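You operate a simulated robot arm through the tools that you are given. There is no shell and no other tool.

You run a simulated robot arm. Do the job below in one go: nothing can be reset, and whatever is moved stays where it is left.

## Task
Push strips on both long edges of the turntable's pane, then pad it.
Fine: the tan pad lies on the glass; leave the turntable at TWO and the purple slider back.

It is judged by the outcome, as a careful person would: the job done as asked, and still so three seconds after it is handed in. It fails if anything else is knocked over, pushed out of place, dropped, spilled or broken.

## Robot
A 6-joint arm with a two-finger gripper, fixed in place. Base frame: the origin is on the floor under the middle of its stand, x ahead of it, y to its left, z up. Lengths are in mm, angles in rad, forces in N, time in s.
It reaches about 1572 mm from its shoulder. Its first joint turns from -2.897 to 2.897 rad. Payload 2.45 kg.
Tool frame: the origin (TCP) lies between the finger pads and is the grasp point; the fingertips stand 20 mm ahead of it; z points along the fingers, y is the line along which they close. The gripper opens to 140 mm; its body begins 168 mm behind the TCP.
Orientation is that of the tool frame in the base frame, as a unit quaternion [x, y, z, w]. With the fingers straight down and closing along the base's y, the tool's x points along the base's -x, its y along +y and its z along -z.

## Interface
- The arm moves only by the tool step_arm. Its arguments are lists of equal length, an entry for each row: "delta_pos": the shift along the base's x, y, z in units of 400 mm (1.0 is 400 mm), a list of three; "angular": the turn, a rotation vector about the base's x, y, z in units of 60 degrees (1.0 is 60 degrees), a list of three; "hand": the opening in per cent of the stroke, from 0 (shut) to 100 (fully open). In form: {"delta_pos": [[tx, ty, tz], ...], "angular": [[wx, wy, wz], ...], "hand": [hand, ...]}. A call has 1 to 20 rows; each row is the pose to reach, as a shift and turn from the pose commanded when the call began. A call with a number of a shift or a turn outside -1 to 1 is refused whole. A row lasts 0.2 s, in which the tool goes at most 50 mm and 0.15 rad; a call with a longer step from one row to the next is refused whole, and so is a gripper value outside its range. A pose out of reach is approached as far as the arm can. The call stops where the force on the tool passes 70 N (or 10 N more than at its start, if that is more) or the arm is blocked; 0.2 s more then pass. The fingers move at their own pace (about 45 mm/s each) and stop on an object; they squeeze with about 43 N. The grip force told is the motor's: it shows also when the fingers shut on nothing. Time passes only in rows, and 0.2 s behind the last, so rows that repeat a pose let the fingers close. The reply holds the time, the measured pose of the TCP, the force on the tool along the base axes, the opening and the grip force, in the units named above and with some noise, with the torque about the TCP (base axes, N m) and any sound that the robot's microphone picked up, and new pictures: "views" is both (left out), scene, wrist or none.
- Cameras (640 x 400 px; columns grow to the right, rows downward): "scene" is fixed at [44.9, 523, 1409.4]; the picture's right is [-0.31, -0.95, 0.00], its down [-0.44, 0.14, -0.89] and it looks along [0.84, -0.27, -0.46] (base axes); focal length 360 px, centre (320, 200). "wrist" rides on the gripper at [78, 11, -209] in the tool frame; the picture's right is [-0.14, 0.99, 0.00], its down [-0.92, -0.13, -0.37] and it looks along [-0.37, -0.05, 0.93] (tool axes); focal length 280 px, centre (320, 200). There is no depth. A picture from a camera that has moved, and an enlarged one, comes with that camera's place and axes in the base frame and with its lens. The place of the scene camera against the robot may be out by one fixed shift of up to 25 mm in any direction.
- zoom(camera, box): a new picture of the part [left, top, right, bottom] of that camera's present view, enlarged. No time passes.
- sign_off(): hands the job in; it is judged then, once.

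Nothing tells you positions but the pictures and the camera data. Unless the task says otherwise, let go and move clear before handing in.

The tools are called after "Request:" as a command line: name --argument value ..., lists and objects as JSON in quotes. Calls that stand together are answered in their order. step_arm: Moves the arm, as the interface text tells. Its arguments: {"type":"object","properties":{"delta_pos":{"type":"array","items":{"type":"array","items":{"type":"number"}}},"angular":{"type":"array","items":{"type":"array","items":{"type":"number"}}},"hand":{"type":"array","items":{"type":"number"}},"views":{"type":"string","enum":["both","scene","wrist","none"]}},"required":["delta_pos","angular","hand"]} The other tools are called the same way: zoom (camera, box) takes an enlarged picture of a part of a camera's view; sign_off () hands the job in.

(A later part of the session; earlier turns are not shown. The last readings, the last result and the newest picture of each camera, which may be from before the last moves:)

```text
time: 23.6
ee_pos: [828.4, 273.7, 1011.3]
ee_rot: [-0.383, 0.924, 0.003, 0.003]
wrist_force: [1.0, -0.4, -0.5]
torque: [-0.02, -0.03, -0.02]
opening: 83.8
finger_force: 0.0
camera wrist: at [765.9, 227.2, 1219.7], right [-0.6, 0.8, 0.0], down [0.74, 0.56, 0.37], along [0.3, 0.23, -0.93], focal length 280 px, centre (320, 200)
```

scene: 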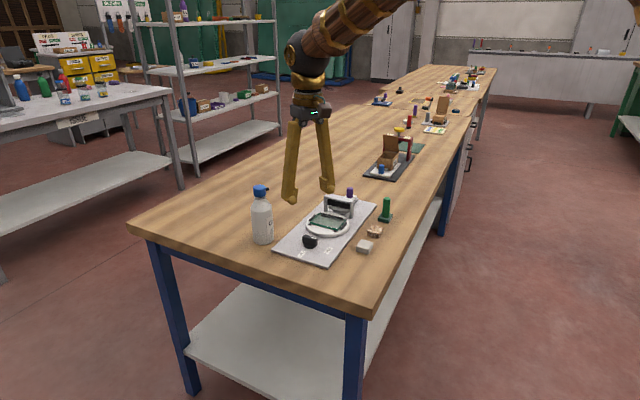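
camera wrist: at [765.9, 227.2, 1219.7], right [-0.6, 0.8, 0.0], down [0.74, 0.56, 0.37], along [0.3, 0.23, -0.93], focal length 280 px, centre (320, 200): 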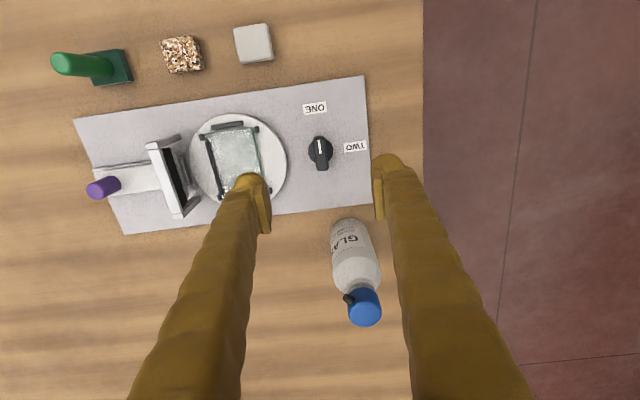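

Request:
zoom --camera "wrist" --box '[260, 80, 400, 230]'

Request:
zoom --camera "wrist" --box '[320, 210, 390, 290]'

```text
2.67 times, centred on (330, 155) of wrist
camera zoom: at [765.9, 227.2, 1219.7], right [-0.6, 0.8, 0.0], down [0.74, 0.56, 0.37], along [0.3, 0.23, -0.93], focal length 748 px, centre (293, 320)
```

zoom: 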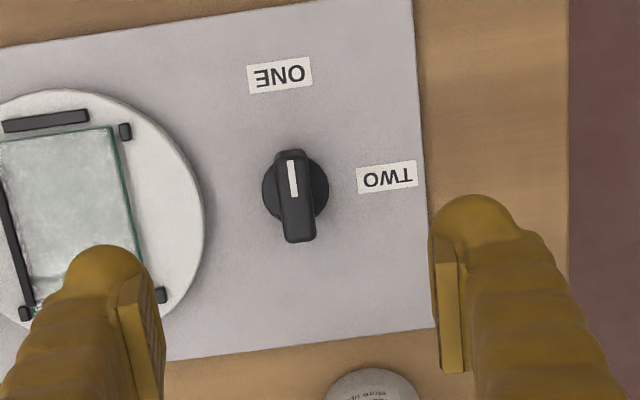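

```text
5.00 times, centred on (355, 250) of wrist
camera zoom: at [765.9, 227.2, 1219.7], right [-0.6, 0.8, 0.0], down [0.74, 0.56, 0.37], along [0.3, 0.23, -0.93], focal length 1402 px, centre (145, -50)
```

zoom: 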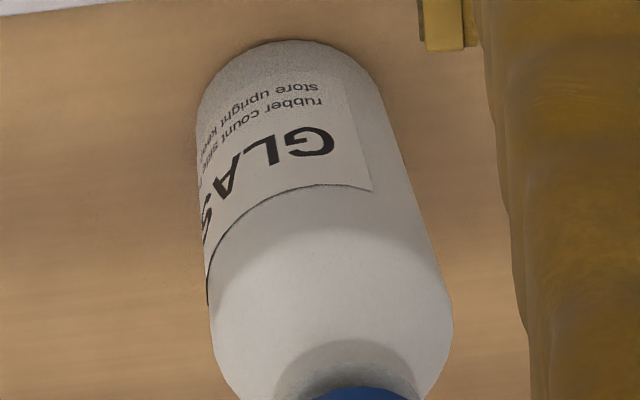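

The knob axis is at about (827, 276), with the board top at z≈840 and the bar spanning about 848–869. I'll narrow the fingers and descend around the bar, clear of the turntable rim.

Request:
step_arm --delta_pos '[[-0.0018, 0.0053, 0], [-0.0018, 0.0053, 0], [-0.0018, 0.0053, 0], [-0.0018, 0.0053, -0.09], [-0.0018, 0.0053, -0.18], [-0.0018, 0.0053, -0.25], [-0.0018, 0.0053, -0.31], [-0.0018, 0.0053, -0.31]]' --angular '[[0, 0, 0], [0, 0, 0], [0, 0, 0], [0, 0, 0], [0, 0, 0], [0, 0, 0], [0, 0, 0], [0, 0, 0]]' --hand '[22, 22, 22, 22, 22, 22, 22, 22]'

```text
time: 25.4
ee_pos: [827.2, 277.6, 886.2]
ee_rot: [-0.382, 0.924, 0.003, 0.002]
wrist_force: [-0.2, -0.6, 0.2]
torque: [-0.01, -0.01, 0.0]
opening: 30.7
finger_force: 0.2
camera wrist: at [764.3, 230.3, 1094.3], right [-0.6, 0.8, 0.0], down [0.74, 0.56, 0.37], along [0.3, 0.23, -0.93], focal length 280 px, centre (320, 200)
```

scene: 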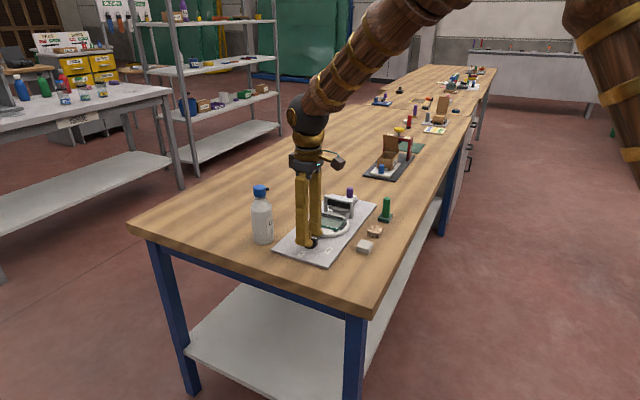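
wrist: 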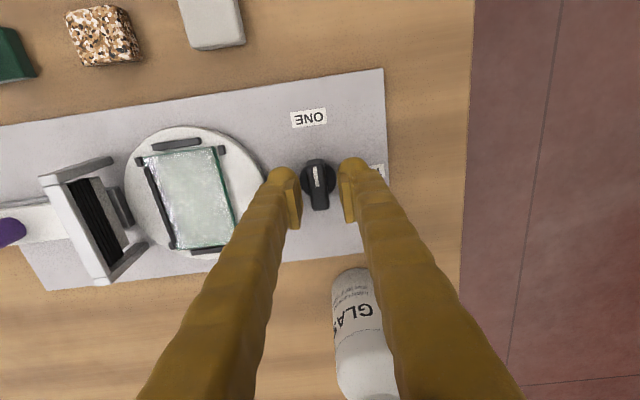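

The bar is centred between the fingers. I'll descend the rest and close.

Request:
step_arm --delta_pos '[[0, 0, -0.02], [0, 0, -0.038], [0, 0, -0.038], [0, 0, -0.038], [0, 0, -0.038], [0, 0, -0.038]]' --angular '[[0, 0, 0], [0, 0, 0], [0, 0, 0], [0, 0, 0], [0, 0, 0], [0, 0, 0]]' --hand '[22, 22, 22, 0, 0, 0]' --views "wrist"

```text
time: 26.8
ee_pos: [828.9, 276.9, 869.6]
ee_rot: [-0.382, 0.924, 0.003, 0.002]
wrist_force: [6.6, -6.4, -1.4]
torque: [-0.05, -0.07, 0.04]
opening: 14.8
finger_force: 41.0
camera wrist: at [765.7, 229.7, 1079.1], right [-0.6, 0.8, 0.0], down [0.74, 0.56, 0.37], along [0.3, 0.23, -0.93], focal length 280 px, centre (320, 200)
```

wrist: 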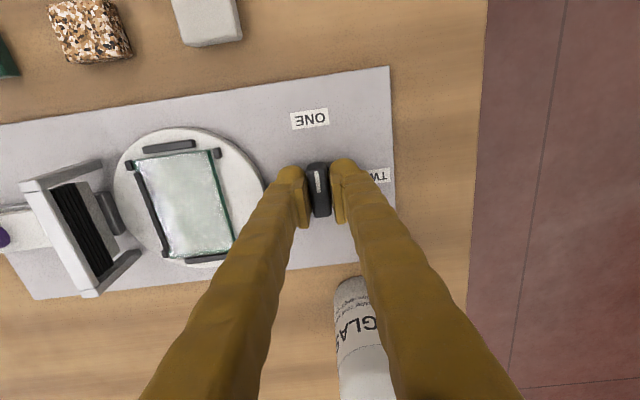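

The knob bar is gripped cleanly. I'll turn it clockwise toward TWO.

Request:
step_arm --delta_pos '[[0, 0, 0], [0, 0, 0], [0, 0, 0], [0, 0, 0]]' --angular '[[0, 0, -0.1], [0, 0, -0.2], [0, 0, -0.3], [0, 0, -0.4]]' --hand '[0, 0, 0, 0]'

```text
time: 27.8
ee_pos: [830.1, 276.8, 870.5]
ee_rot: [-0.181, 0.984, 0.001, 0.004]
wrist_force: [30.6, -6.4, -19.6]
torque: [-0.01, -0.34, 0.04]
opening: 15.0
finger_force: 41.1
camera wrist: at [751.3, 259.0, 1079.4], right [-0.22, 0.97, 0.0], down [0.9, 0.21, 0.37], along [0.36, 0.09, -0.93], focal length 280 px, centre (320, 200)
```

scene: 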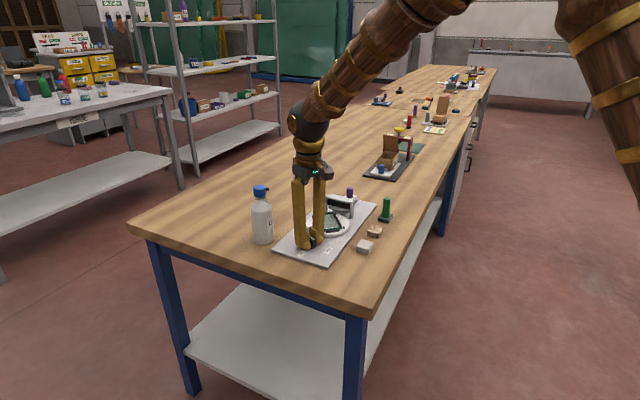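
wrist: 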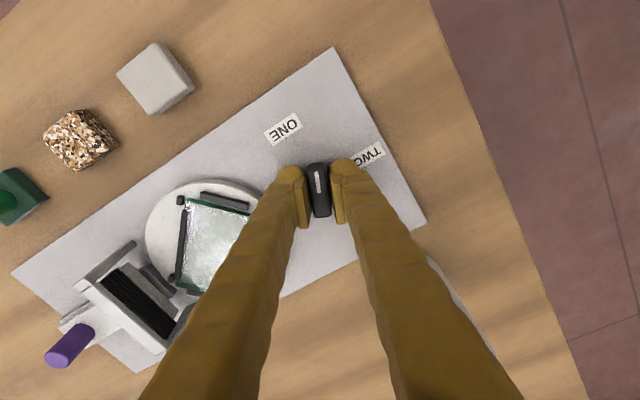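

The turntable is geared to the knob and turning smoothly. I'll continue the turn with a small offset to relieve the side force.

Request:
step_arm --delta_pos '[[0.003, -0.001, -0.002], [0.003, -0.001, -0.002], [0.003, -0.001, -0.002], [0.003, -0.001, -0.002], [0.003, -0.001, -0.002]]' --angular '[[0, 0, -0.1], [0, 0, -0.2], [0, 0, -0.3], [0, 0, -0.4], [0, 0, -0.5]]' --hand '[0, 0, 0, 0, 0]' --views "wrist"

```text
time: 29.0
ee_pos: [829.2, 275.7, 871.4]
ee_rot: [0.081, 0.997, 0.001, 0.002]
wrist_force: [-10.4, -17.2, 4.7]
torque: [-0.18, 0.35, 0.02]
opening: 15.0
finger_force: 41.1
camera wrist: at [752.8, 299.7, 1079.6], right [0.29, 0.96, 0.0], down [0.89, -0.27, 0.37], along [0.36, -0.11, -0.93], focal length 280 px, centre (320, 200)
```

wrist: 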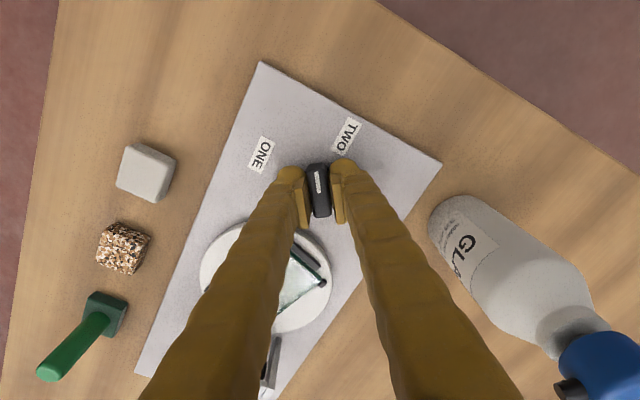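

Now past halfway. I'll finish the remaining ~36° toward TWO.

Request:
step_arm --delta_pos '[[-0.001, -0.002, 0], [-0.001, -0.002, 0], [-0.001, -0.002, 0], [-0.001, -0.002, 0], [-0.001, -0.002, 0], [-0.001, -0.002, 0]]' --angular '[[0, 0, -0.1], [0, 0, -0.2], [0, 0, -0.3], [0, 0, -0.4], [0, 0, -0.5], [0, 0, -0.58]]' --hand '[0, 0, 0, 0, 0, 0]'

```text
time: 30.4
ee_pos: [828.5, 275.2, 871.2]
ee_rot: [0.374, 0.927, 0.0, 0.003]
wrist_force: [-18.7, -33.4, 4.8]
torque: [-0.21, 0.28, 0.06]
opening: 15.3
finger_force: 40.8
camera wrist: at [779.3, 338.7, 1079.5], right [0.79, 0.62, 0.0], down [0.57, -0.73, 0.37], along [0.23, -0.29, -0.93], focal length 280 px, centre (320, 200)
```

scene: 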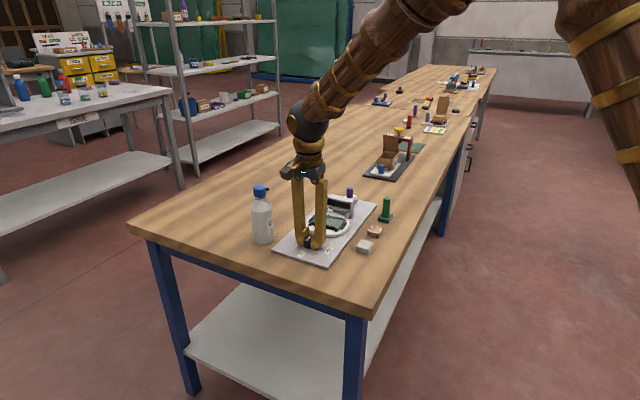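
wrist: 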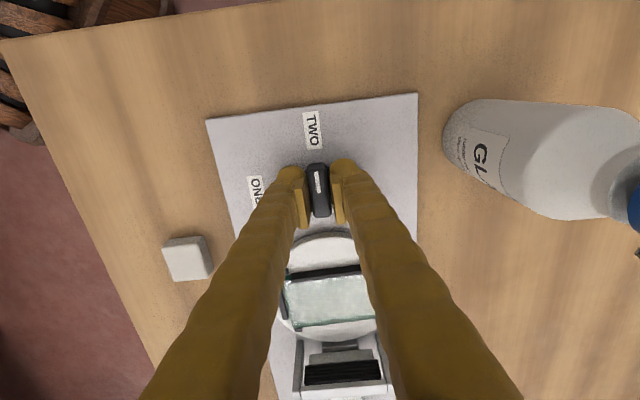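

Request:
step_arm --delta_pos '[[-0.003, -0.003, 0], [-0.003, -0.003, 0], [-0.003, -0.003, 0]]' --angular '[[0, 0, -0.01], [0, 0, -0.025], [0, 0, -0.025]]' --hand '[0, 0, 0]' --views "wrist"

Request:
zoom --camera "wrist" --box '[240, 90, 400, 400]'

Request:
zoom --camera "scene" --box '[290, 180, 370, 260]'

```text
time: 31.2
ee_pos: [829.1, 273.7, 871.6]
ee_rot: [0.385, 0.923, 0.0, 0.004]
wrist_force: [4.5, -13.7, -8.9]
torque: [-0.25, -0.18, 0.29]
opening: 15.2
finger_force: 41.0
camera wrist: at [780.2, 339.6, 1079.5], right [0.8, 0.6, 0.0], down [0.55, -0.74, 0.37], along [0.23, -0.3, -0.93], focal length 280 px, centre (320, 200)
```

wrist: 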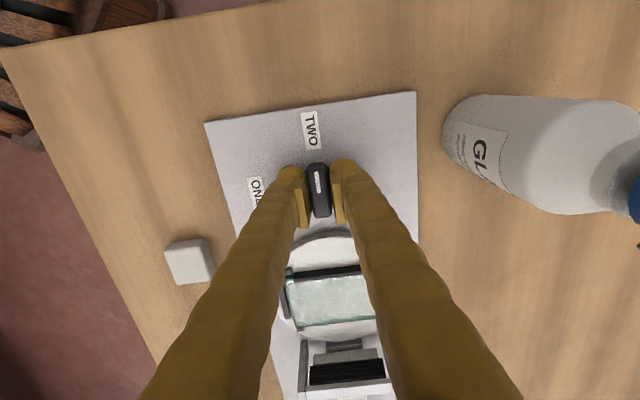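

```text
1.29 times, centred on (320, 245) of wrist
camera zoom: at [780.2, 339.6, 1079.5], right [0.8, 0.6, 0.0], down [0.55, -0.74, 0.37], along [0.23, -0.3, -0.93], focal length 362 px, centre (320, 142)
```

zoom: 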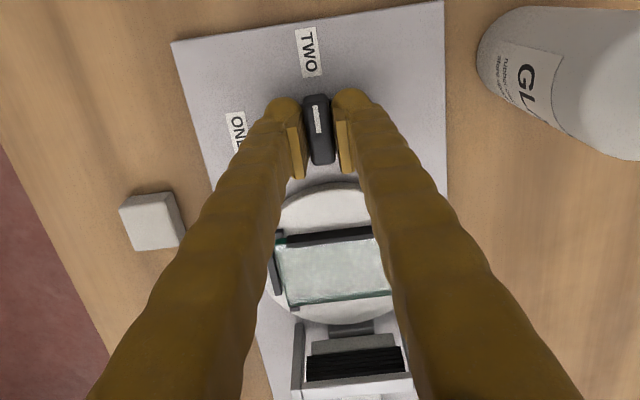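

```text
5.00 times, centred on (330, 220) of scene
camera zoom: at [44.9, 523.0, 1409.4], right [-0.31, -0.95, 0.0], down [-0.44, 0.14, -0.89], along [0.84, -0.27, -0.46], focal length 1798 px, centre (270, 100)
```

zoom: 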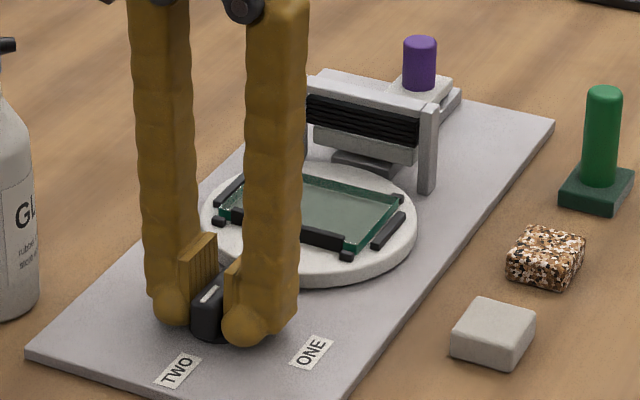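

The table has turned a half turn with the stripped edge facing the knob, and rising torque suggests the TWO stop. I'll release and lift off to check.

Request:
step_arm --delta_pos '[[0, 0, 0], [0, 0, 0], [0, 0, 0.06], [0, 0, 0.16], [0, 0, 0.26], [0, 0, 0.35], [0, 0, 0.35]]' --angular '[[0, 0, 0], [0, 0, 0], [0, 0, 0], [0, 0, 0], [0, 0, 0], [0, 0, 0], [0, 0, 0]]' --hand '[22, 22, 22, 22, 30, 60, 60]'

Request:
zoom --camera "wrist" --box '[240, 110, 400, 330]'

Request:
zoom --camera "scene" --box '[290, 180, 370, 260]'

```text
time: 32.8
ee_pos: [826.1, 274.0, 1011.8]
ee_rot: [0.386, 0.923, 0.0, 0.003]
wrist_force: [-0.7, -0.4, -0.4]
torque: [-0.02, 0.01, 0.02]
opening: 83.8
finger_force: 0.0
camera wrist: at [778.7, 339.2, 1220.2], right [0.8, 0.6, 0.0], down [0.55, -0.74, 0.37], along [0.23, -0.3, -0.93], focal length 280 px, centre (320, 200)
```

scene: 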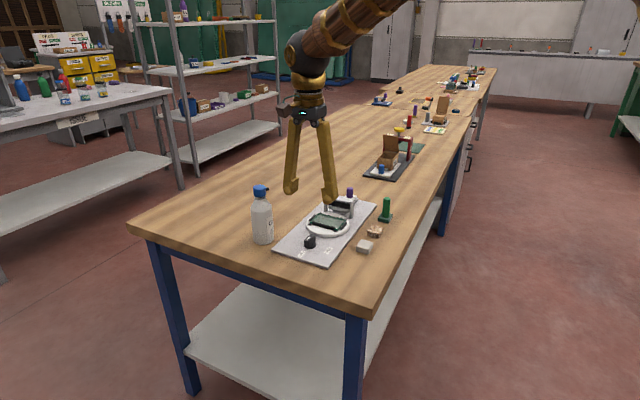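
wrist: 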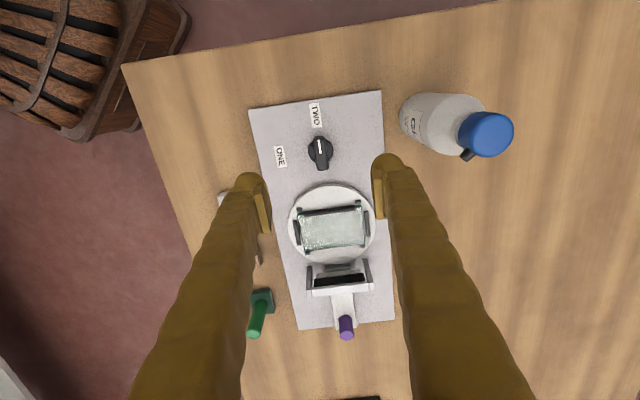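

```text
1.82 times, centred on (320, 220) of wrist
camera zoom: at [778.7, 339.2, 1220.2], right [0.8, 0.6, 0.0], down [0.55, -0.74, 0.37], along [0.23, -0.3, -0.93], focal length 510 px, centre (320, 164)
```

zoom: 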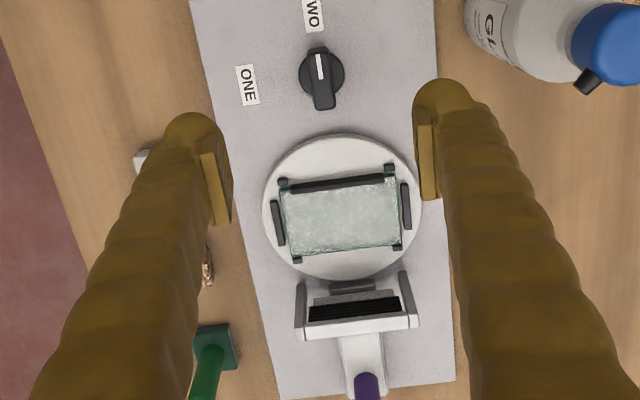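

```text
5.00 times, centred on (330, 220) of scene
camera zoom: at [44.9, 523.0, 1409.4], right [-0.31, -0.95, 0.0], down [-0.44, 0.14, -0.89], along [0.84, -0.27, -0.46], focal length 1798 px, centre (270, 100)
```

zoom: 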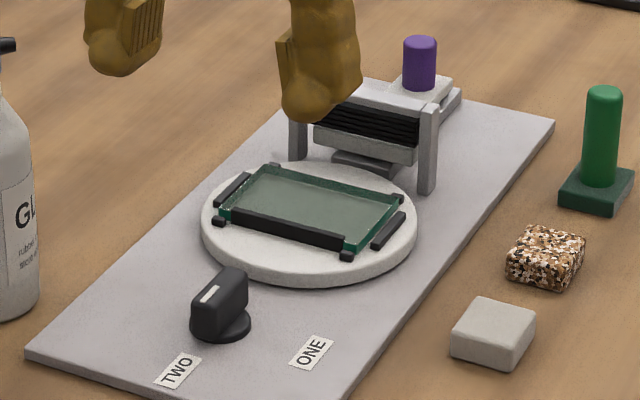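

Knob reads TWO and the bare long edge now faces the magazine. I'll go back to the purple handle for the second strip.

Request:
step_arm --delta_pos '[[0.0706, -0.0696, 0], [0.1411, -0.1393, 0], [0.2117, -0.2089, 0], [0.2823, -0.2786, 0], [0.3529, -0.3482, 0], [0.4234, -0.4179, 0], [0.494, -0.4875, 0], [0.494, -0.4875, -0.06], [0.494, -0.4875, -0.13], [0.494, -0.4875, -0.13]]' --angular '[[0, 0, 0], [0, 0, 0], [0, 0, 0], [0, 0, 0], [0, 0, 0], [0, 0, 0], [0, 0, 0], [0, 0, 0], [0, 0, 0], [0, 0, 0]]' --hand '[60, 60, 60, 60, 60, 60, 60, 60, 60, 60]' --views "wrist"

Request:
zoom --camera "scene" --box '[290, 180, 370, 260]'

```text
time: 35.0
ee_pos: [1028.7, 76.4, 958.5]
ee_rot: [0.386, 0.922, -0.001, 0.004]
wrist_force: [-0.9, -0.1, -0.8]
torque: [-0.01, 0.02, -0.02]
opening: 84.0
finger_force: 0.0
camera wrist: at [979.9, 142.9, 1167.9], right [0.8, 0.6, 0.0], down [0.55, -0.74, 0.37], along [0.23, -0.3, -0.93], focal length 280 px, centre (320, 200)
```

wrist: 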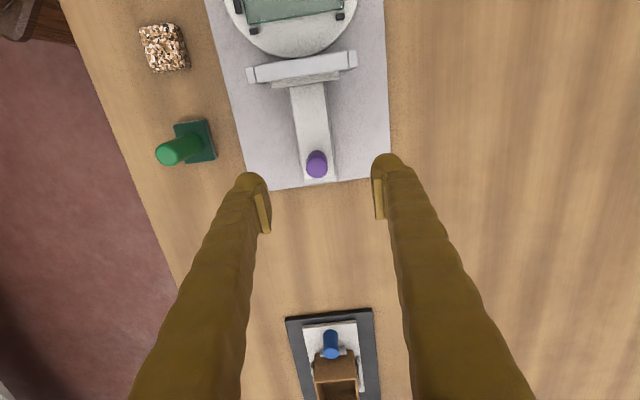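

```text
5.00 times, centred on (330, 220) of scene
camera zoom: at [44.9, 523.0, 1409.4], right [-0.31, -0.95, 0.0], down [-0.44, 0.14, -0.89], along [0.84, -0.27, -0.46], focal length 1798 px, centre (270, 100)
```

zoom: 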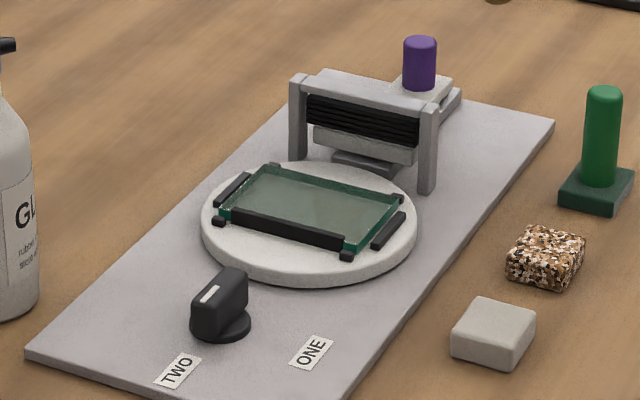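

Request:
step_arm --delta_pos '[[-0.0055, -0.0027, -0.08], [-0.0055, -0.0027, -0.15], [-0.0055, -0.0027, -0.17], [-0.0055, -0.0027, -0.17], [-0.0055, -0.0027, -0.17], [-0.0055, -0.0027, -0.17], [-0.0055, -0.0027, -0.17], [-0.0055, -0.0027, -0.17], [-0.0055, -0.0027, -0.17], [-0.0055, -0.0027, -0.17]]' --angular '[[0, 0, 0], [0, 0, 0], [0, 0, 0], [0, 0, 0], [0, 0, 0], [0, 0, 0], [0, 0, 0], [0, 0, 0], [0, 0, 0], [0, 0, 0]]' --hand '[60, 60, 60, 60, 0, 0, 0, 0, 0, 0]' --views "wrist"

```text
time: 37.2
ee_pos: [1024.7, 78.3, 891.6]
ee_rot: [0.387, 0.922, 0.001, 0.003]
wrist_force: [17.6, 18.3, -5.1]
torque: [0.19, -0.17, -0.14]
opening: 20.6
finger_force: 44.5
camera wrist: at [976.2, 143.4, 1100.7], right [0.8, 0.6, 0.0], down [0.55, -0.74, 0.37], along [0.23, -0.3, -0.93], focal length 280 px, centre (320, 200)
```

wrist: 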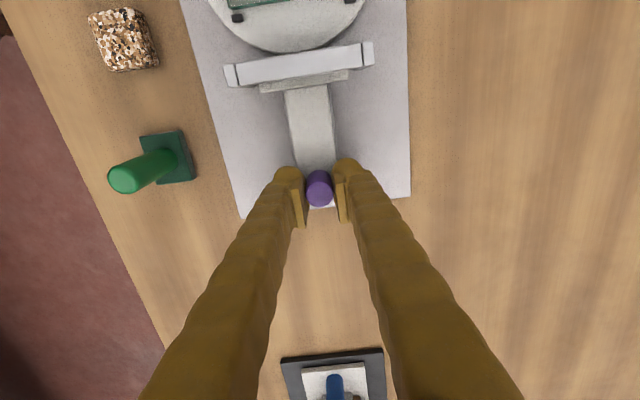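

Gripped with light side load. I'll push the slider forward in moderate steps, then slow near contact.

Request:
step_arm --delta_pos '[[-0.0081, 0.0121, 0], [-0.0182, 0.0222, 0], [-0.0283, 0.0323, 0], [-0.0384, 0.0424, 0], [-0.0485, 0.0525, 0], [-0.0586, 0.0626, 0], [-0.0687, 0.0727, 0]]' --angular '[[0, 0, 0], [0, 0, 0], [0, 0, 0], [0, 0, 0], [0, 0, 0], [0, 0, 0], [0, 0, 0]]' --hand '[0, 0, 0, 0, 0, 0, 0]' --views "wrist"

Request:
zoom --camera "wrist" --box '[210, 0, 400, 130]'

```text
time: 38.8
ee_pos: [996.3, 105.5, 890.8]
ee_rot: [0.386, 0.923, 0.0, 0.005]
wrist_force: [12.6, 11.2, 30.0]
torque: [0.23, -0.12, -0.09]
opening: 20.4
finger_force: 45.3
camera wrist: at [947.2, 172.1, 1100.4], right [0.8, 0.6, 0.01], down [0.55, -0.74, 0.38], along [0.23, -0.3, -0.93], focal length 280 px, centre (320, 200)
```

wrist: 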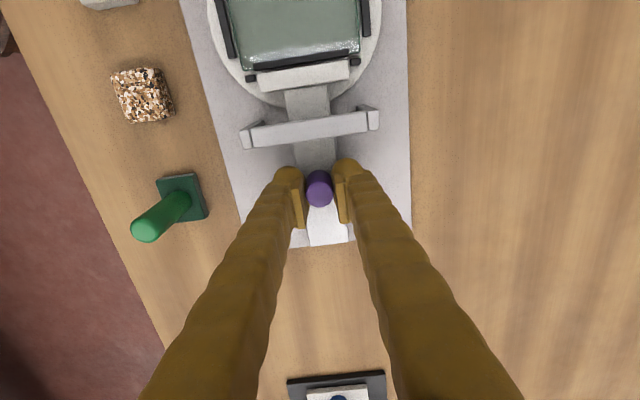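

```text
3.08 times, centred on (305, 65) of wrist
camera zoom: at [947.2, 172.1, 1100.4], right [0.8, 0.6, 0.01], down [0.55, -0.74, 0.38], along [0.23, -0.3, -0.93], focal length 863 px, centre (366, 615)
```

zoom: 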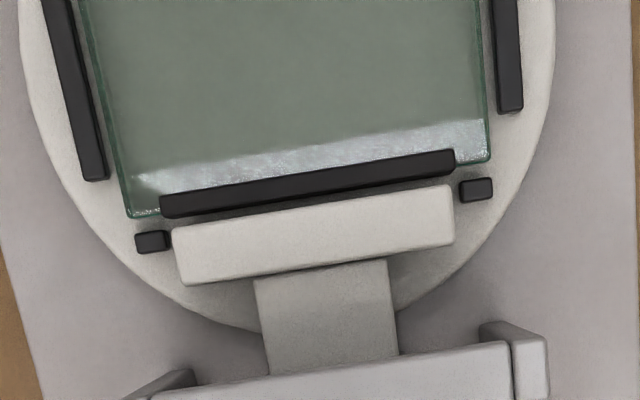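

Almost there; a few more millimetres to seat the strip.

Request:
step_arm --delta_pos '[[-0.0035, 0.0035, 0], [-0.007, 0.007, 0], [-0.0106, 0.0106, 0], [-0.0135, 0.0135, 0]]' --angular '[[0, 0, 0], [0, 0, 0], [0, 0, 0], [0, 0, 0]]' --hand '[0, 0, 0, 0]' --views "wrist"

Request:
zoom --camera "wrist" --box '[210, 0, 400, 130]'

Request:
zoom --camera "scene" --box '[305, 195, 365, 240]'

```text
time: 39.8
ee_pos: [990.3, 111.7, 890.0]
ee_rot: [0.386, 0.922, 0.0, 0.003]
wrist_force: [49.0, -6.4, 10.0]
torque: [-0.09, -0.46, -0.13]
opening: 20.5
finger_force: 45.1
camera wrist: at [943.0, 176.9, 1098.3], right [0.8, 0.6, 0.0], down [0.55, -0.74, 0.37], along [0.23, -0.3, -0.93], focal length 280 px, centre (320, 200)
```

wrist: 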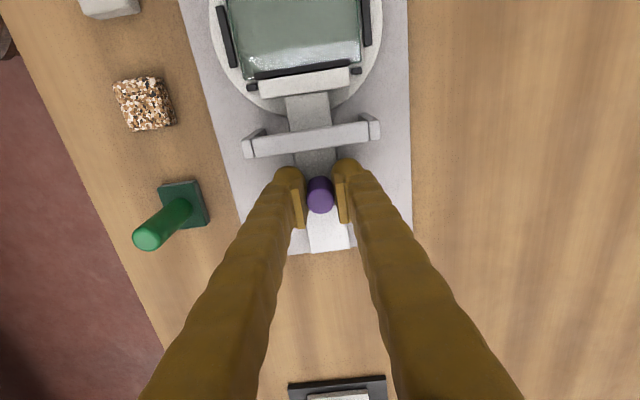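

```text
3.08 times, centred on (305, 65) of wrist
camera zoom: at [943.0, 176.9, 1098.3], right [0.8, 0.6, 0.0], down [0.55, -0.74, 0.37], along [0.23, -0.3, -0.93], focal length 863 px, centre (366, 615)
```

zoom: 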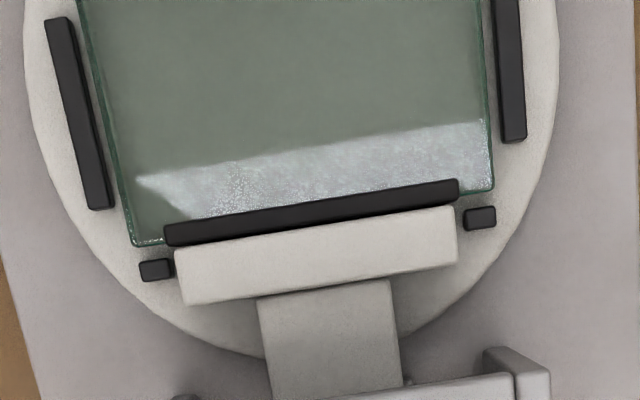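

```text
8.89 times, centred on (335, 218) of scene
camera zoom: at [44.9, 523.0, 1409.4], right [-0.31, -0.95, 0.0], down [-0.44, 0.14, -0.89], along [0.84, -0.27, -0.46], focal length 3196 px, centre (187, 44)
```

zoom: 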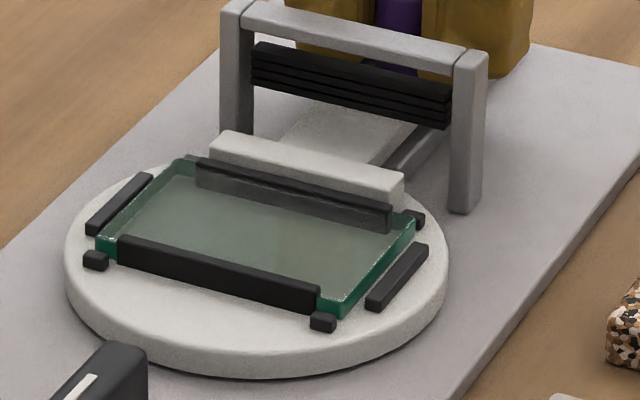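

Same end position as the first stroke, and the second strip is on the glass edge. I'll pull the slider back now.

Request:
step_arm --delta_pos '[[0.007, -0.007, 0], [0.018, -0.018, 0], [0.029, -0.029, 0], [0.04, -0.04, 0], [0.051, -0.051, 0], [0.062, -0.062, 0], [0.0707, -0.0707, 0], [0.0742, -0.0742, 0], [0.0778, -0.0778, 0]]' --angular '[[0, 0, 0], [0, 0, 0], [0, 0, 0], [0, 0, 0], [0, 0, 0], [0, 0, 0], [0, 0, 0], [0, 0, 0], [0, 0, 0]]' --hand '[0, 0, 0, 0, 0, 0, 0, 0, 0]' --views "both"

Request:
zoom --camera "scene" --box '[305, 180, 365, 240]'

```text
time: 41.8
ee_pos: [1021.2, 81.9, 889.8]
ee_rot: [0.385, 0.923, 0.0, 0.002]
wrist_force: [4.6, 13.3, -21.2]
torque: [0.02, -0.09, 0.08]
opening: 20.7
finger_force: 44.5
camera wrist: at [973.8, 146.7, 1098.5], right [0.8, 0.6, 0.0], down [0.55, -0.74, 0.37], along [0.22, -0.3, -0.93], focal length 280 px, centre (320, 200)
```

scene: 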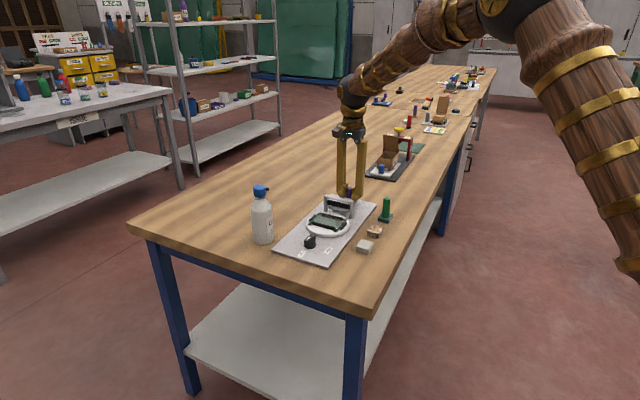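
wrist: 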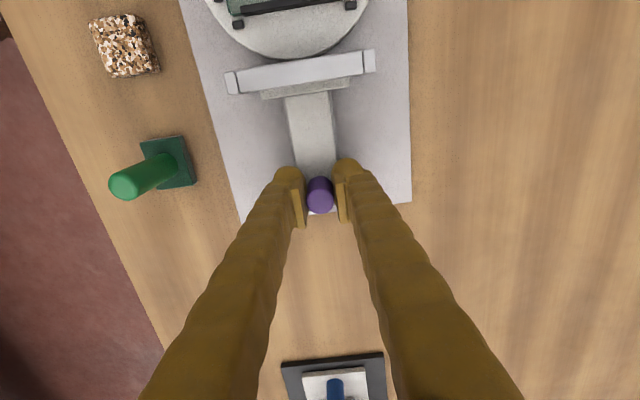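

```text
6.67 times, centred on (335, 210) of scene
camera zoom: at [44.9, 523.0, 1409.4], right [-0.31, -0.95, 0.0], down [-0.44, 0.14, -0.89], along [0.84, -0.27, -0.46], focal length 2397 px, centre (220, 133)
```

zoom: 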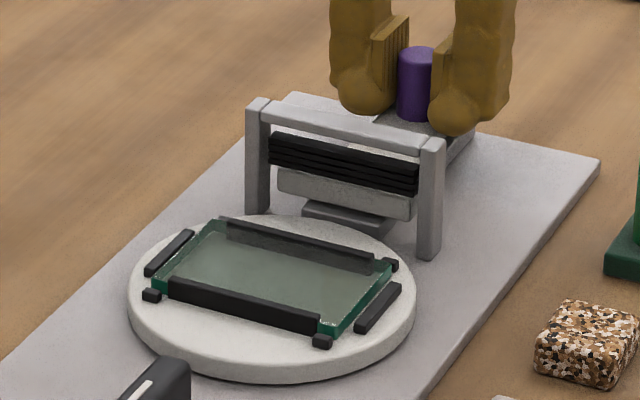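

Both long edges carry strips. I'll pull the slider the last few millimetres to the rear stop.

Request:
step_arm --delta_pos '[[0.0035, -0.0035, -0.001], [0.007, -0.007, -0.001], [0.0088, -0.0088, -0.001]]' --angular '[[0, 0, 0], [0, 0, 0], [0, 0, 0]]' --hand '[0, 0, 0]' --views "wrist"

```text
time: 42.6
ee_pos: [1023.6, 78.5, 891.0]
ee_rot: [0.386, 0.922, 0.0, 0.003]
wrist_force: [-25.3, 25.6, -5.2]
torque: [0.27, 0.31, -0.02]
opening: 20.7
finger_force: 44.7
camera wrist: at [976.2, 144.0, 1099.4], right [0.8, 0.6, 0.0], down [0.55, -0.74, 0.37], along [0.23, -0.3, -0.93], focal length 280 px, centre (320, 200)
```

wrist: 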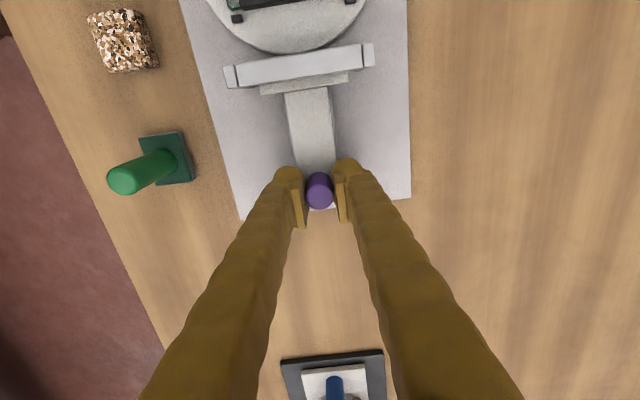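

The slider is firmly at its rear stop. I'll release, rise clear, and move over the small blocks to look at the pads closely.

Request:
step_arm --delta_pos '[[-0.0018, 0.0018, 0], [-0.0018, 0.0018, 0], [-0.0018, 0.0018, 0], [-0.0018, 0.0018, 0.1], [-0.0018, 0.0018, 0.2], [-0.0018, 0.0018, 0.3], [-0.1, 0.022, 0.3], [-0.2, 0.044, 0.3], [-0.3, 0.066, 0.3], [-0.4, 0.088, 0.3], [-0.5, 0.11, 0.3], [-0.593, 0.131, 0.3], [-0.593, 0.131, 0.3]]' --angular '[[0, 0, 0], [0, 0, 0], [0, 0, 0], [0, 0, 0], [0, 0, 0], [0, 0, 0], [0, 0, 0], [0, 0, 0], [0, 0, 0], [0, 0, 0], [0, 0, 0], [0, 0, 0], [0, 0, 0]]' --hand '[0, 60, 60, 60, 60, 60, 80, 80, 80, 80, 80, 80, 80]'

```text
time: 45.4
ee_pos: [785.0, 131.1, 1009.0]
ee_rot: [0.386, 0.923, -0.001, 0.004]
wrist_force: [-0.2, 0.0, 0.8]
torque: [0.0, -0.04, 0.0]
opening: 112.2
finger_force: 0.1
camera wrist: at [737.7, 196.4, 1217.8], right [0.8, 0.6, 0.0], down [0.55, -0.74, 0.37], along [0.23, -0.3, -0.93], focal length 280 px, centre (320, 200)
```

scene: 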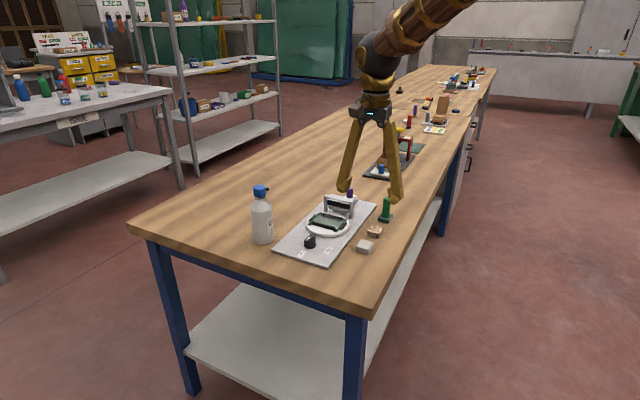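
wrist: 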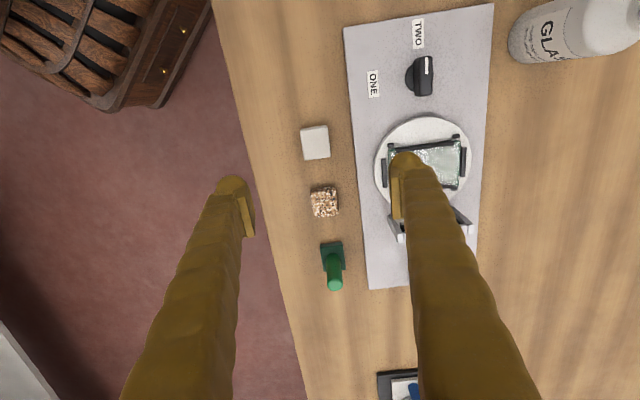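

Request:
zoom --camera "wrist" --box '[270, 110, 390, 300]'

Request:
zoom --camera "wrist" --box '[290, 120, 350, 220]'

Request:
zoom --camera "scene" --box '[300, 190, 400, 260]'

Request:
zoom --camera "wrist" --box '[500, 0, 620, 75]'

```text
2.11 times, centred on (330, 205) of wrist
camera zoom: at [737.7, 196.4, 1217.8], right [0.8, 0.6, 0.0], down [0.55, -0.74, 0.37], along [0.23, -0.3, -0.93], focal length 590 px, centre (299, 190)
```

zoom: 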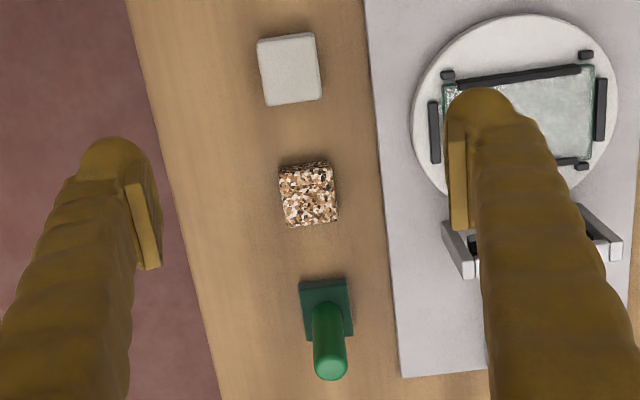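

```text
4.00 times, centred on (320, 170) of wrist
camera zoom: at [737.7, 196.4, 1217.8], right [0.8, 0.6, 0.0], down [0.55, -0.74, 0.37], along [0.23, -0.3, -0.93], focal length 1122 px, centre (320, 320)
```

zoom: 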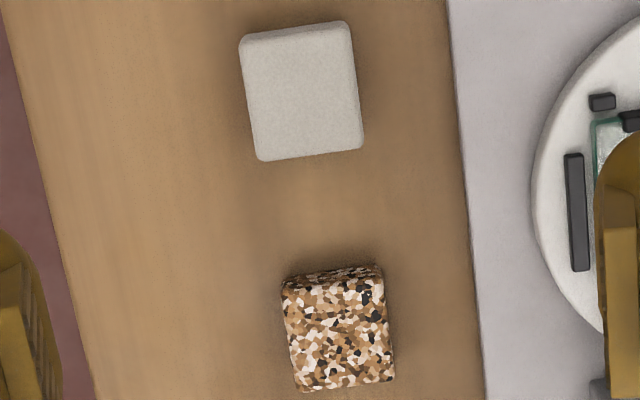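

```text
5.71 times, centred on (350, 225) of scene
camera zoom: at [44.9, 523.0, 1409.4], right [-0.31, -0.95, 0.0], down [-0.44, 0.14, -0.89], along [0.84, -0.27, -0.46], focal length 2054 px, centre (149, 57)
```

zoom: 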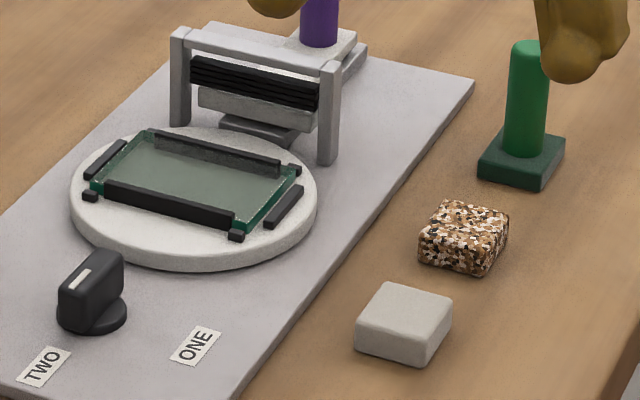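

```text
5.33 times, centred on (560, 38) of wrist
camera zoom: at [737.7, 196.4, 1217.8], right [0.8, 0.6, 0.0], down [0.55, -0.74, 0.37], along [0.23, -0.3, -0.93], focal length 1495 px, centre (-960, 1067)
```

zoom: 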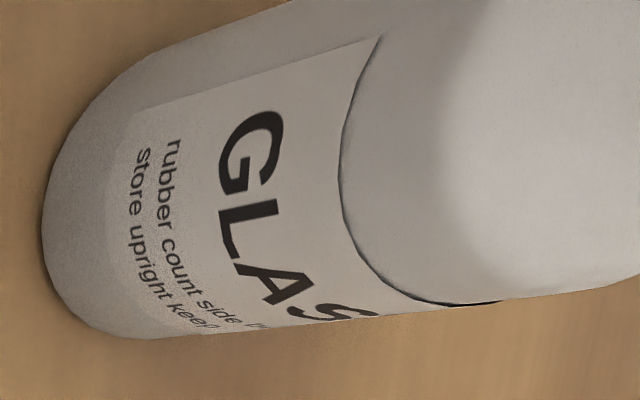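

The speckled brown block is the tan pad; the other is plain grey. There's little room beside the board, so I'll grip the pad along the board's length. I'm moving above it and turning the wrist 90°.

Request:
step_arm --delta_pos '[[0.015, -0.017, 0], [0.03, -0.034, 0], [0.045, -0.051, 0], [0.06, -0.068, 0], [0.075, -0.085, 0], [0.09, -0.101, 0], [0.105, -0.117, 0], [0.118, -0.133, 0], [0.118, -0.133, 0]]' --angular '[[0, 0, 0.125], [0, 0, 0.25], [0, 0, 0.375], [0, 0, 0.5], [0, 0, 0.625], [0, 0, 0.75], [0, 0, 0.875], [0, 0, 1.0], [0, 0, 1.0]]' --hand '[60, 60, 60, 60, 60, 60, 60, 60, 60]' --views "none"

Request:
step_arm --delta_pos '[[0, 0, -0.03], [0, 0, -0.06], [0, 0, -0.09], [0, 0, -0.12], [0, 0, -0.12], [0, 0, -0.12], [0, 0, -0.12]]' --angular '[[0, 0, 0.125], [0, 0, 0.25], [0, 0, 0.375], [0, 0, 0.5], [0, 0, 0.507], [0, 0, 0.507], [0, 0, 0.507]]' --hand '[50, 50, 50, 50, 50, 50, 50]'

Request:
zoom --camera "wrist" --box '[220, 110, 400, 250]'

```text
time: 47.4
ee_pos: [836.7, 76.9, 1010.2]
ee_rot: [-0.128, 0.992, 0.001, 0.002]
wrist_force: [0.3, -0.5, -0.3]
torque: [0.0, 0.02, -0.01]
opening: 84.1
finger_force: 0.0
```

```text
time: 49.0
ee_pos: [837.4, 77.1, 963.0]
ee_rot: [-0.384, 0.923, 0.004, 0.002]
wrist_force: [0.6, 1.1, -0.4]
torque: [-0.01, 0.01, 0.03]
opening: 69.9
finger_force: 0.0
camera wrist: at [772.9, 29.4, 1171.1], right [-0.6, 0.8, 0.0], down [0.74, 0.56, 0.37], along [0.3, 0.23, -0.93], focal length 280 px, centre (320, 200)
```

scene: 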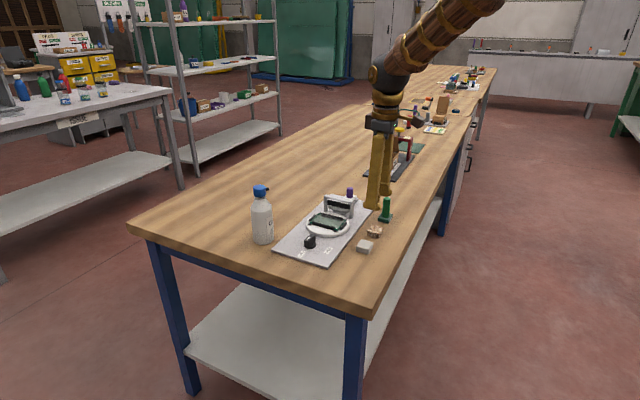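
wrist: 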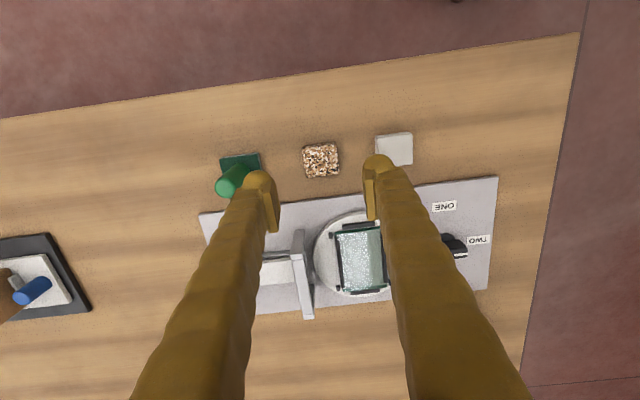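

```text
2.86 times, centred on (310, 180) of wrist
camera zoom: at [772.9, 29.4, 1171.1], right [-0.6, 0.8, 0.0], down [0.74, 0.56, 0.37], along [0.3, 0.23, -0.93], focal length 801 px, centre (349, 257)
```

zoom: 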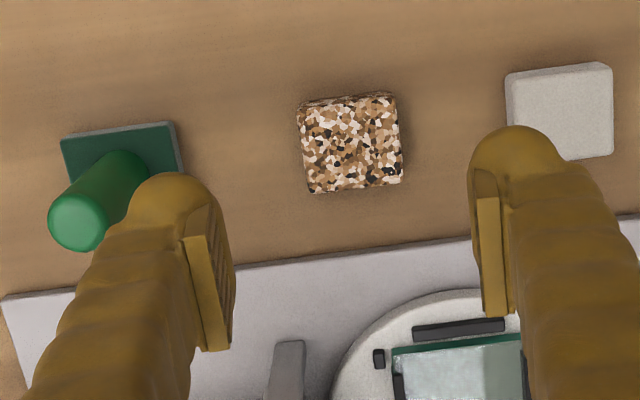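

The pad is between the fingers. I'll narrow the opening to clear its neighbours, descend partway and re-check.

Request:
step_arm --delta_pos '[[-0.0035, 0.0035, 0], [-0.0035, 0.0035, 0], [-0.0035, 0.0035, -0.08], [-0.0035, 0.0035, -0.15], [-0.0035, 0.0035, -0.2], [-0.0035, 0.0035, -0.2], [-0.0035, 0.0035, -0.2]]' --angular '[[0, 0, 0], [0, 0, 0], [0, 0, 0], [0, 0, 0], [0, 0, 0], [0, 0, 0], [0, 0, 0]]' --hand '[40, 40, 40, 40, 40, 40, 40]'

Request:
zoom --camera "wrist" --box '[220, 110, 420, 250]'

Request:
zoom --camera "scene" --box '[330, 170, 410, 260]'

```text
time: 50.6
ee_pos: [833.2, 78.6, 882.8]
ee_rot: [-0.383, 0.924, 0.003, 0.003]
wrist_force: [0.7, 0.6, -0.7]
torque: [-0.01, -0.01, -0.01]
opening: 55.9
finger_force: 0.1
camera wrist: at [770.7, 29.9, 1090.6], right [-0.6, 0.8, 0.0], down [0.74, 0.56, 0.37], along [0.3, 0.23, -0.93], focal length 280 px, centre (320, 200)
```

scene: 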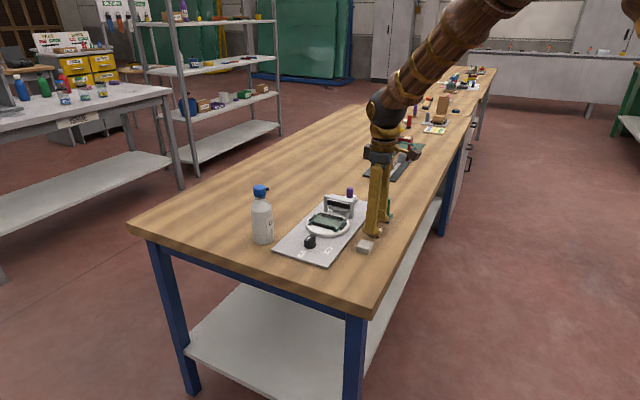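
wrist: 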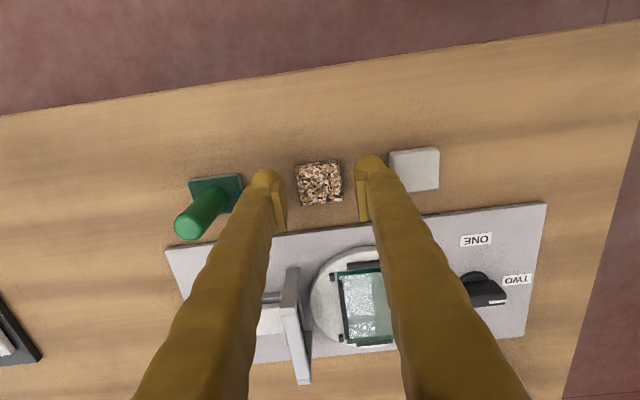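

```text
2.86 times, centred on (320, 180) of wrist
camera zoom: at [770.7, 29.9, 1090.6], right [-0.6, 0.8, 0.0], down [0.74, 0.56, 0.37], along [0.3, 0.23, -0.93], focal length 801 px, centre (320, 257)
```

zoom: 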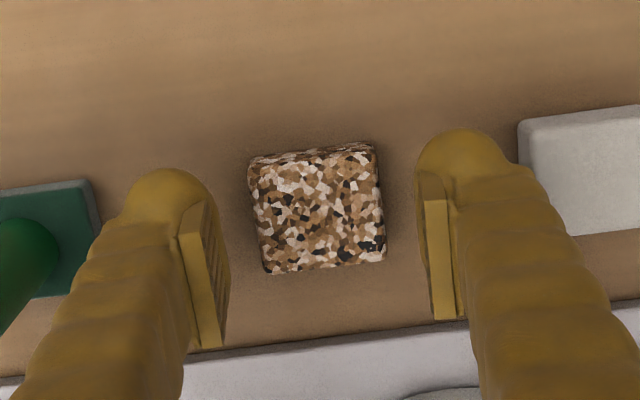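

```text
4.44 times, centred on (370, 215) of scene
camera zoom: at [44.9, 523.0, 1409.4], right [-0.31, -0.95, 0.0], down [-0.44, 0.14, -0.89], along [0.84, -0.27, -0.46], focal length 1598 px, centre (98, 133)
```

zoom: 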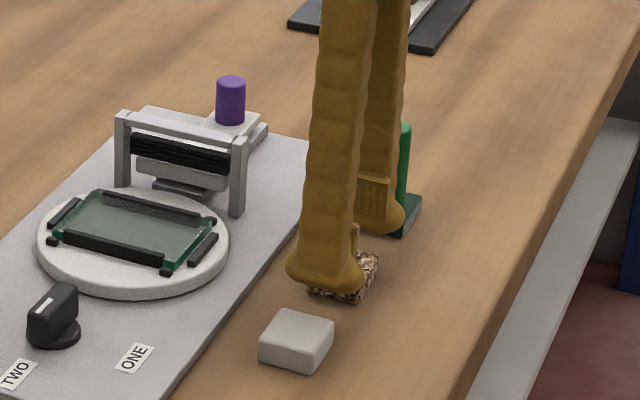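

Pad is centred between the fingers (top at z≈850). I'll descend the last bit and grip it.

Request:
step_arm --delta_pos '[[0.0018, 0.0018, -0.02], [0.0018, 0.0018, -0.04], [0.0018, 0.0018, -0.056], [0.0018, 0.0018, -0.056], [0.0018, 0.0018, -0.056], [0.0018, 0.0018, -0.056], [0.0018, 0.0018, -0.056], [0.0018, 0.0018, -0.056]]' --angular '[[-0.003, 0.001, 0], [-0.006, 0.002, 0], [-0.0075, 0.003, 0], [-0.0075, 0.003, 0], [-0.0075, 0.003, 0], [-0.0075, 0.003, 0], [-0.0075, 0.003, 0], [-0.0075, 0.003, 0]]' --hand '[40, 40, 40, 40, 10, 10, 10, 10]'

Request:
zoom --camera "wrist" --box '[220, 110, 420, 250]'

Request:
zoom --camera "scene" --box '[340, 200, 400, 260]'

```text
time: 52.4
ee_pos: [834.0, 79.4, 860.8]
ee_rot: [-0.383, 0.924, 0.0, -0.001]
wrist_force: [-1.5, 1.4, 4.9]
torque: [0.13, 0.1, 0.03]
opening: 35.5
finger_force: 43.2
camera wrist: at [771.4, 33.8, 1068.9], right [-0.6, 0.8, 0.0], down [0.74, 0.56, 0.37], along [0.29, 0.22, -0.93], focal length 280 px, centre (320, 200)
```

scene: 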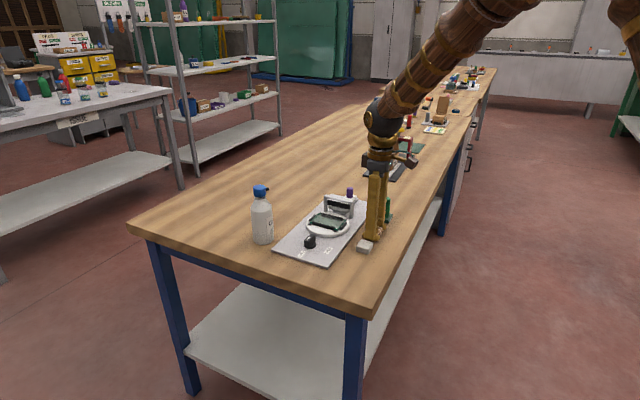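
wrist: 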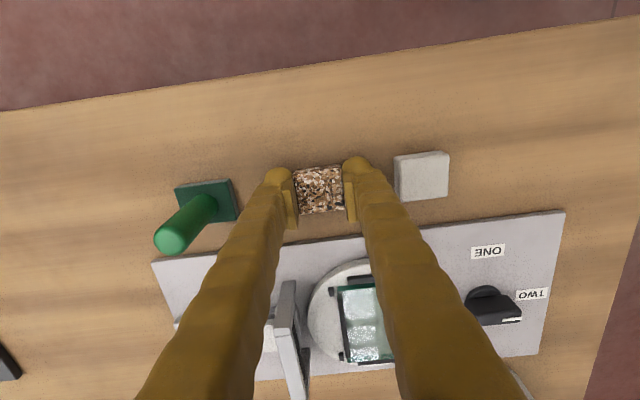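

```text
2.86 times, centred on (320, 180) of wrist
camera zoom: at [771.4, 33.8, 1068.9], right [-0.6, 0.8, 0.0], down [0.74, 0.56, 0.37], along [0.29, 0.22, -0.93], focal length 801 px, centre (320, 257)
```

zoom: 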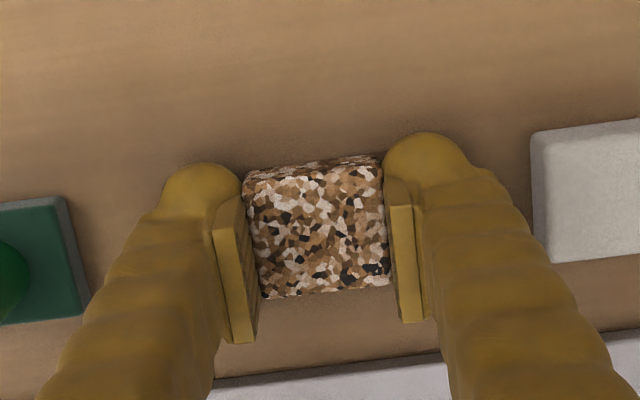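

```text
6.67 times, centred on (370, 230) of scene
camera zoom: at [44.9, 523.0, 1409.4], right [-0.31, -0.95, 0.0], down [-0.44, 0.14, -0.89], along [0.84, -0.27, -0.46], focal length 2397 px, centre (-13, 0)
```

zoom: 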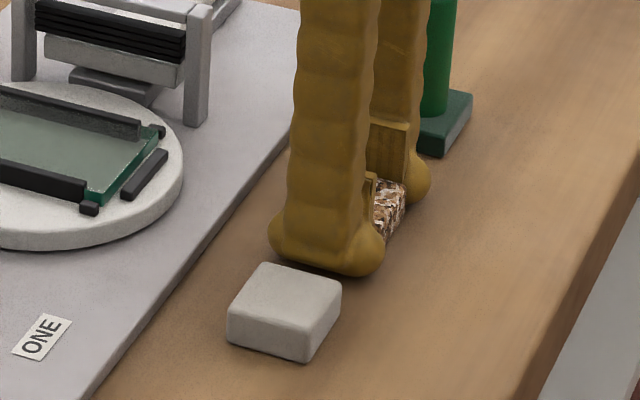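

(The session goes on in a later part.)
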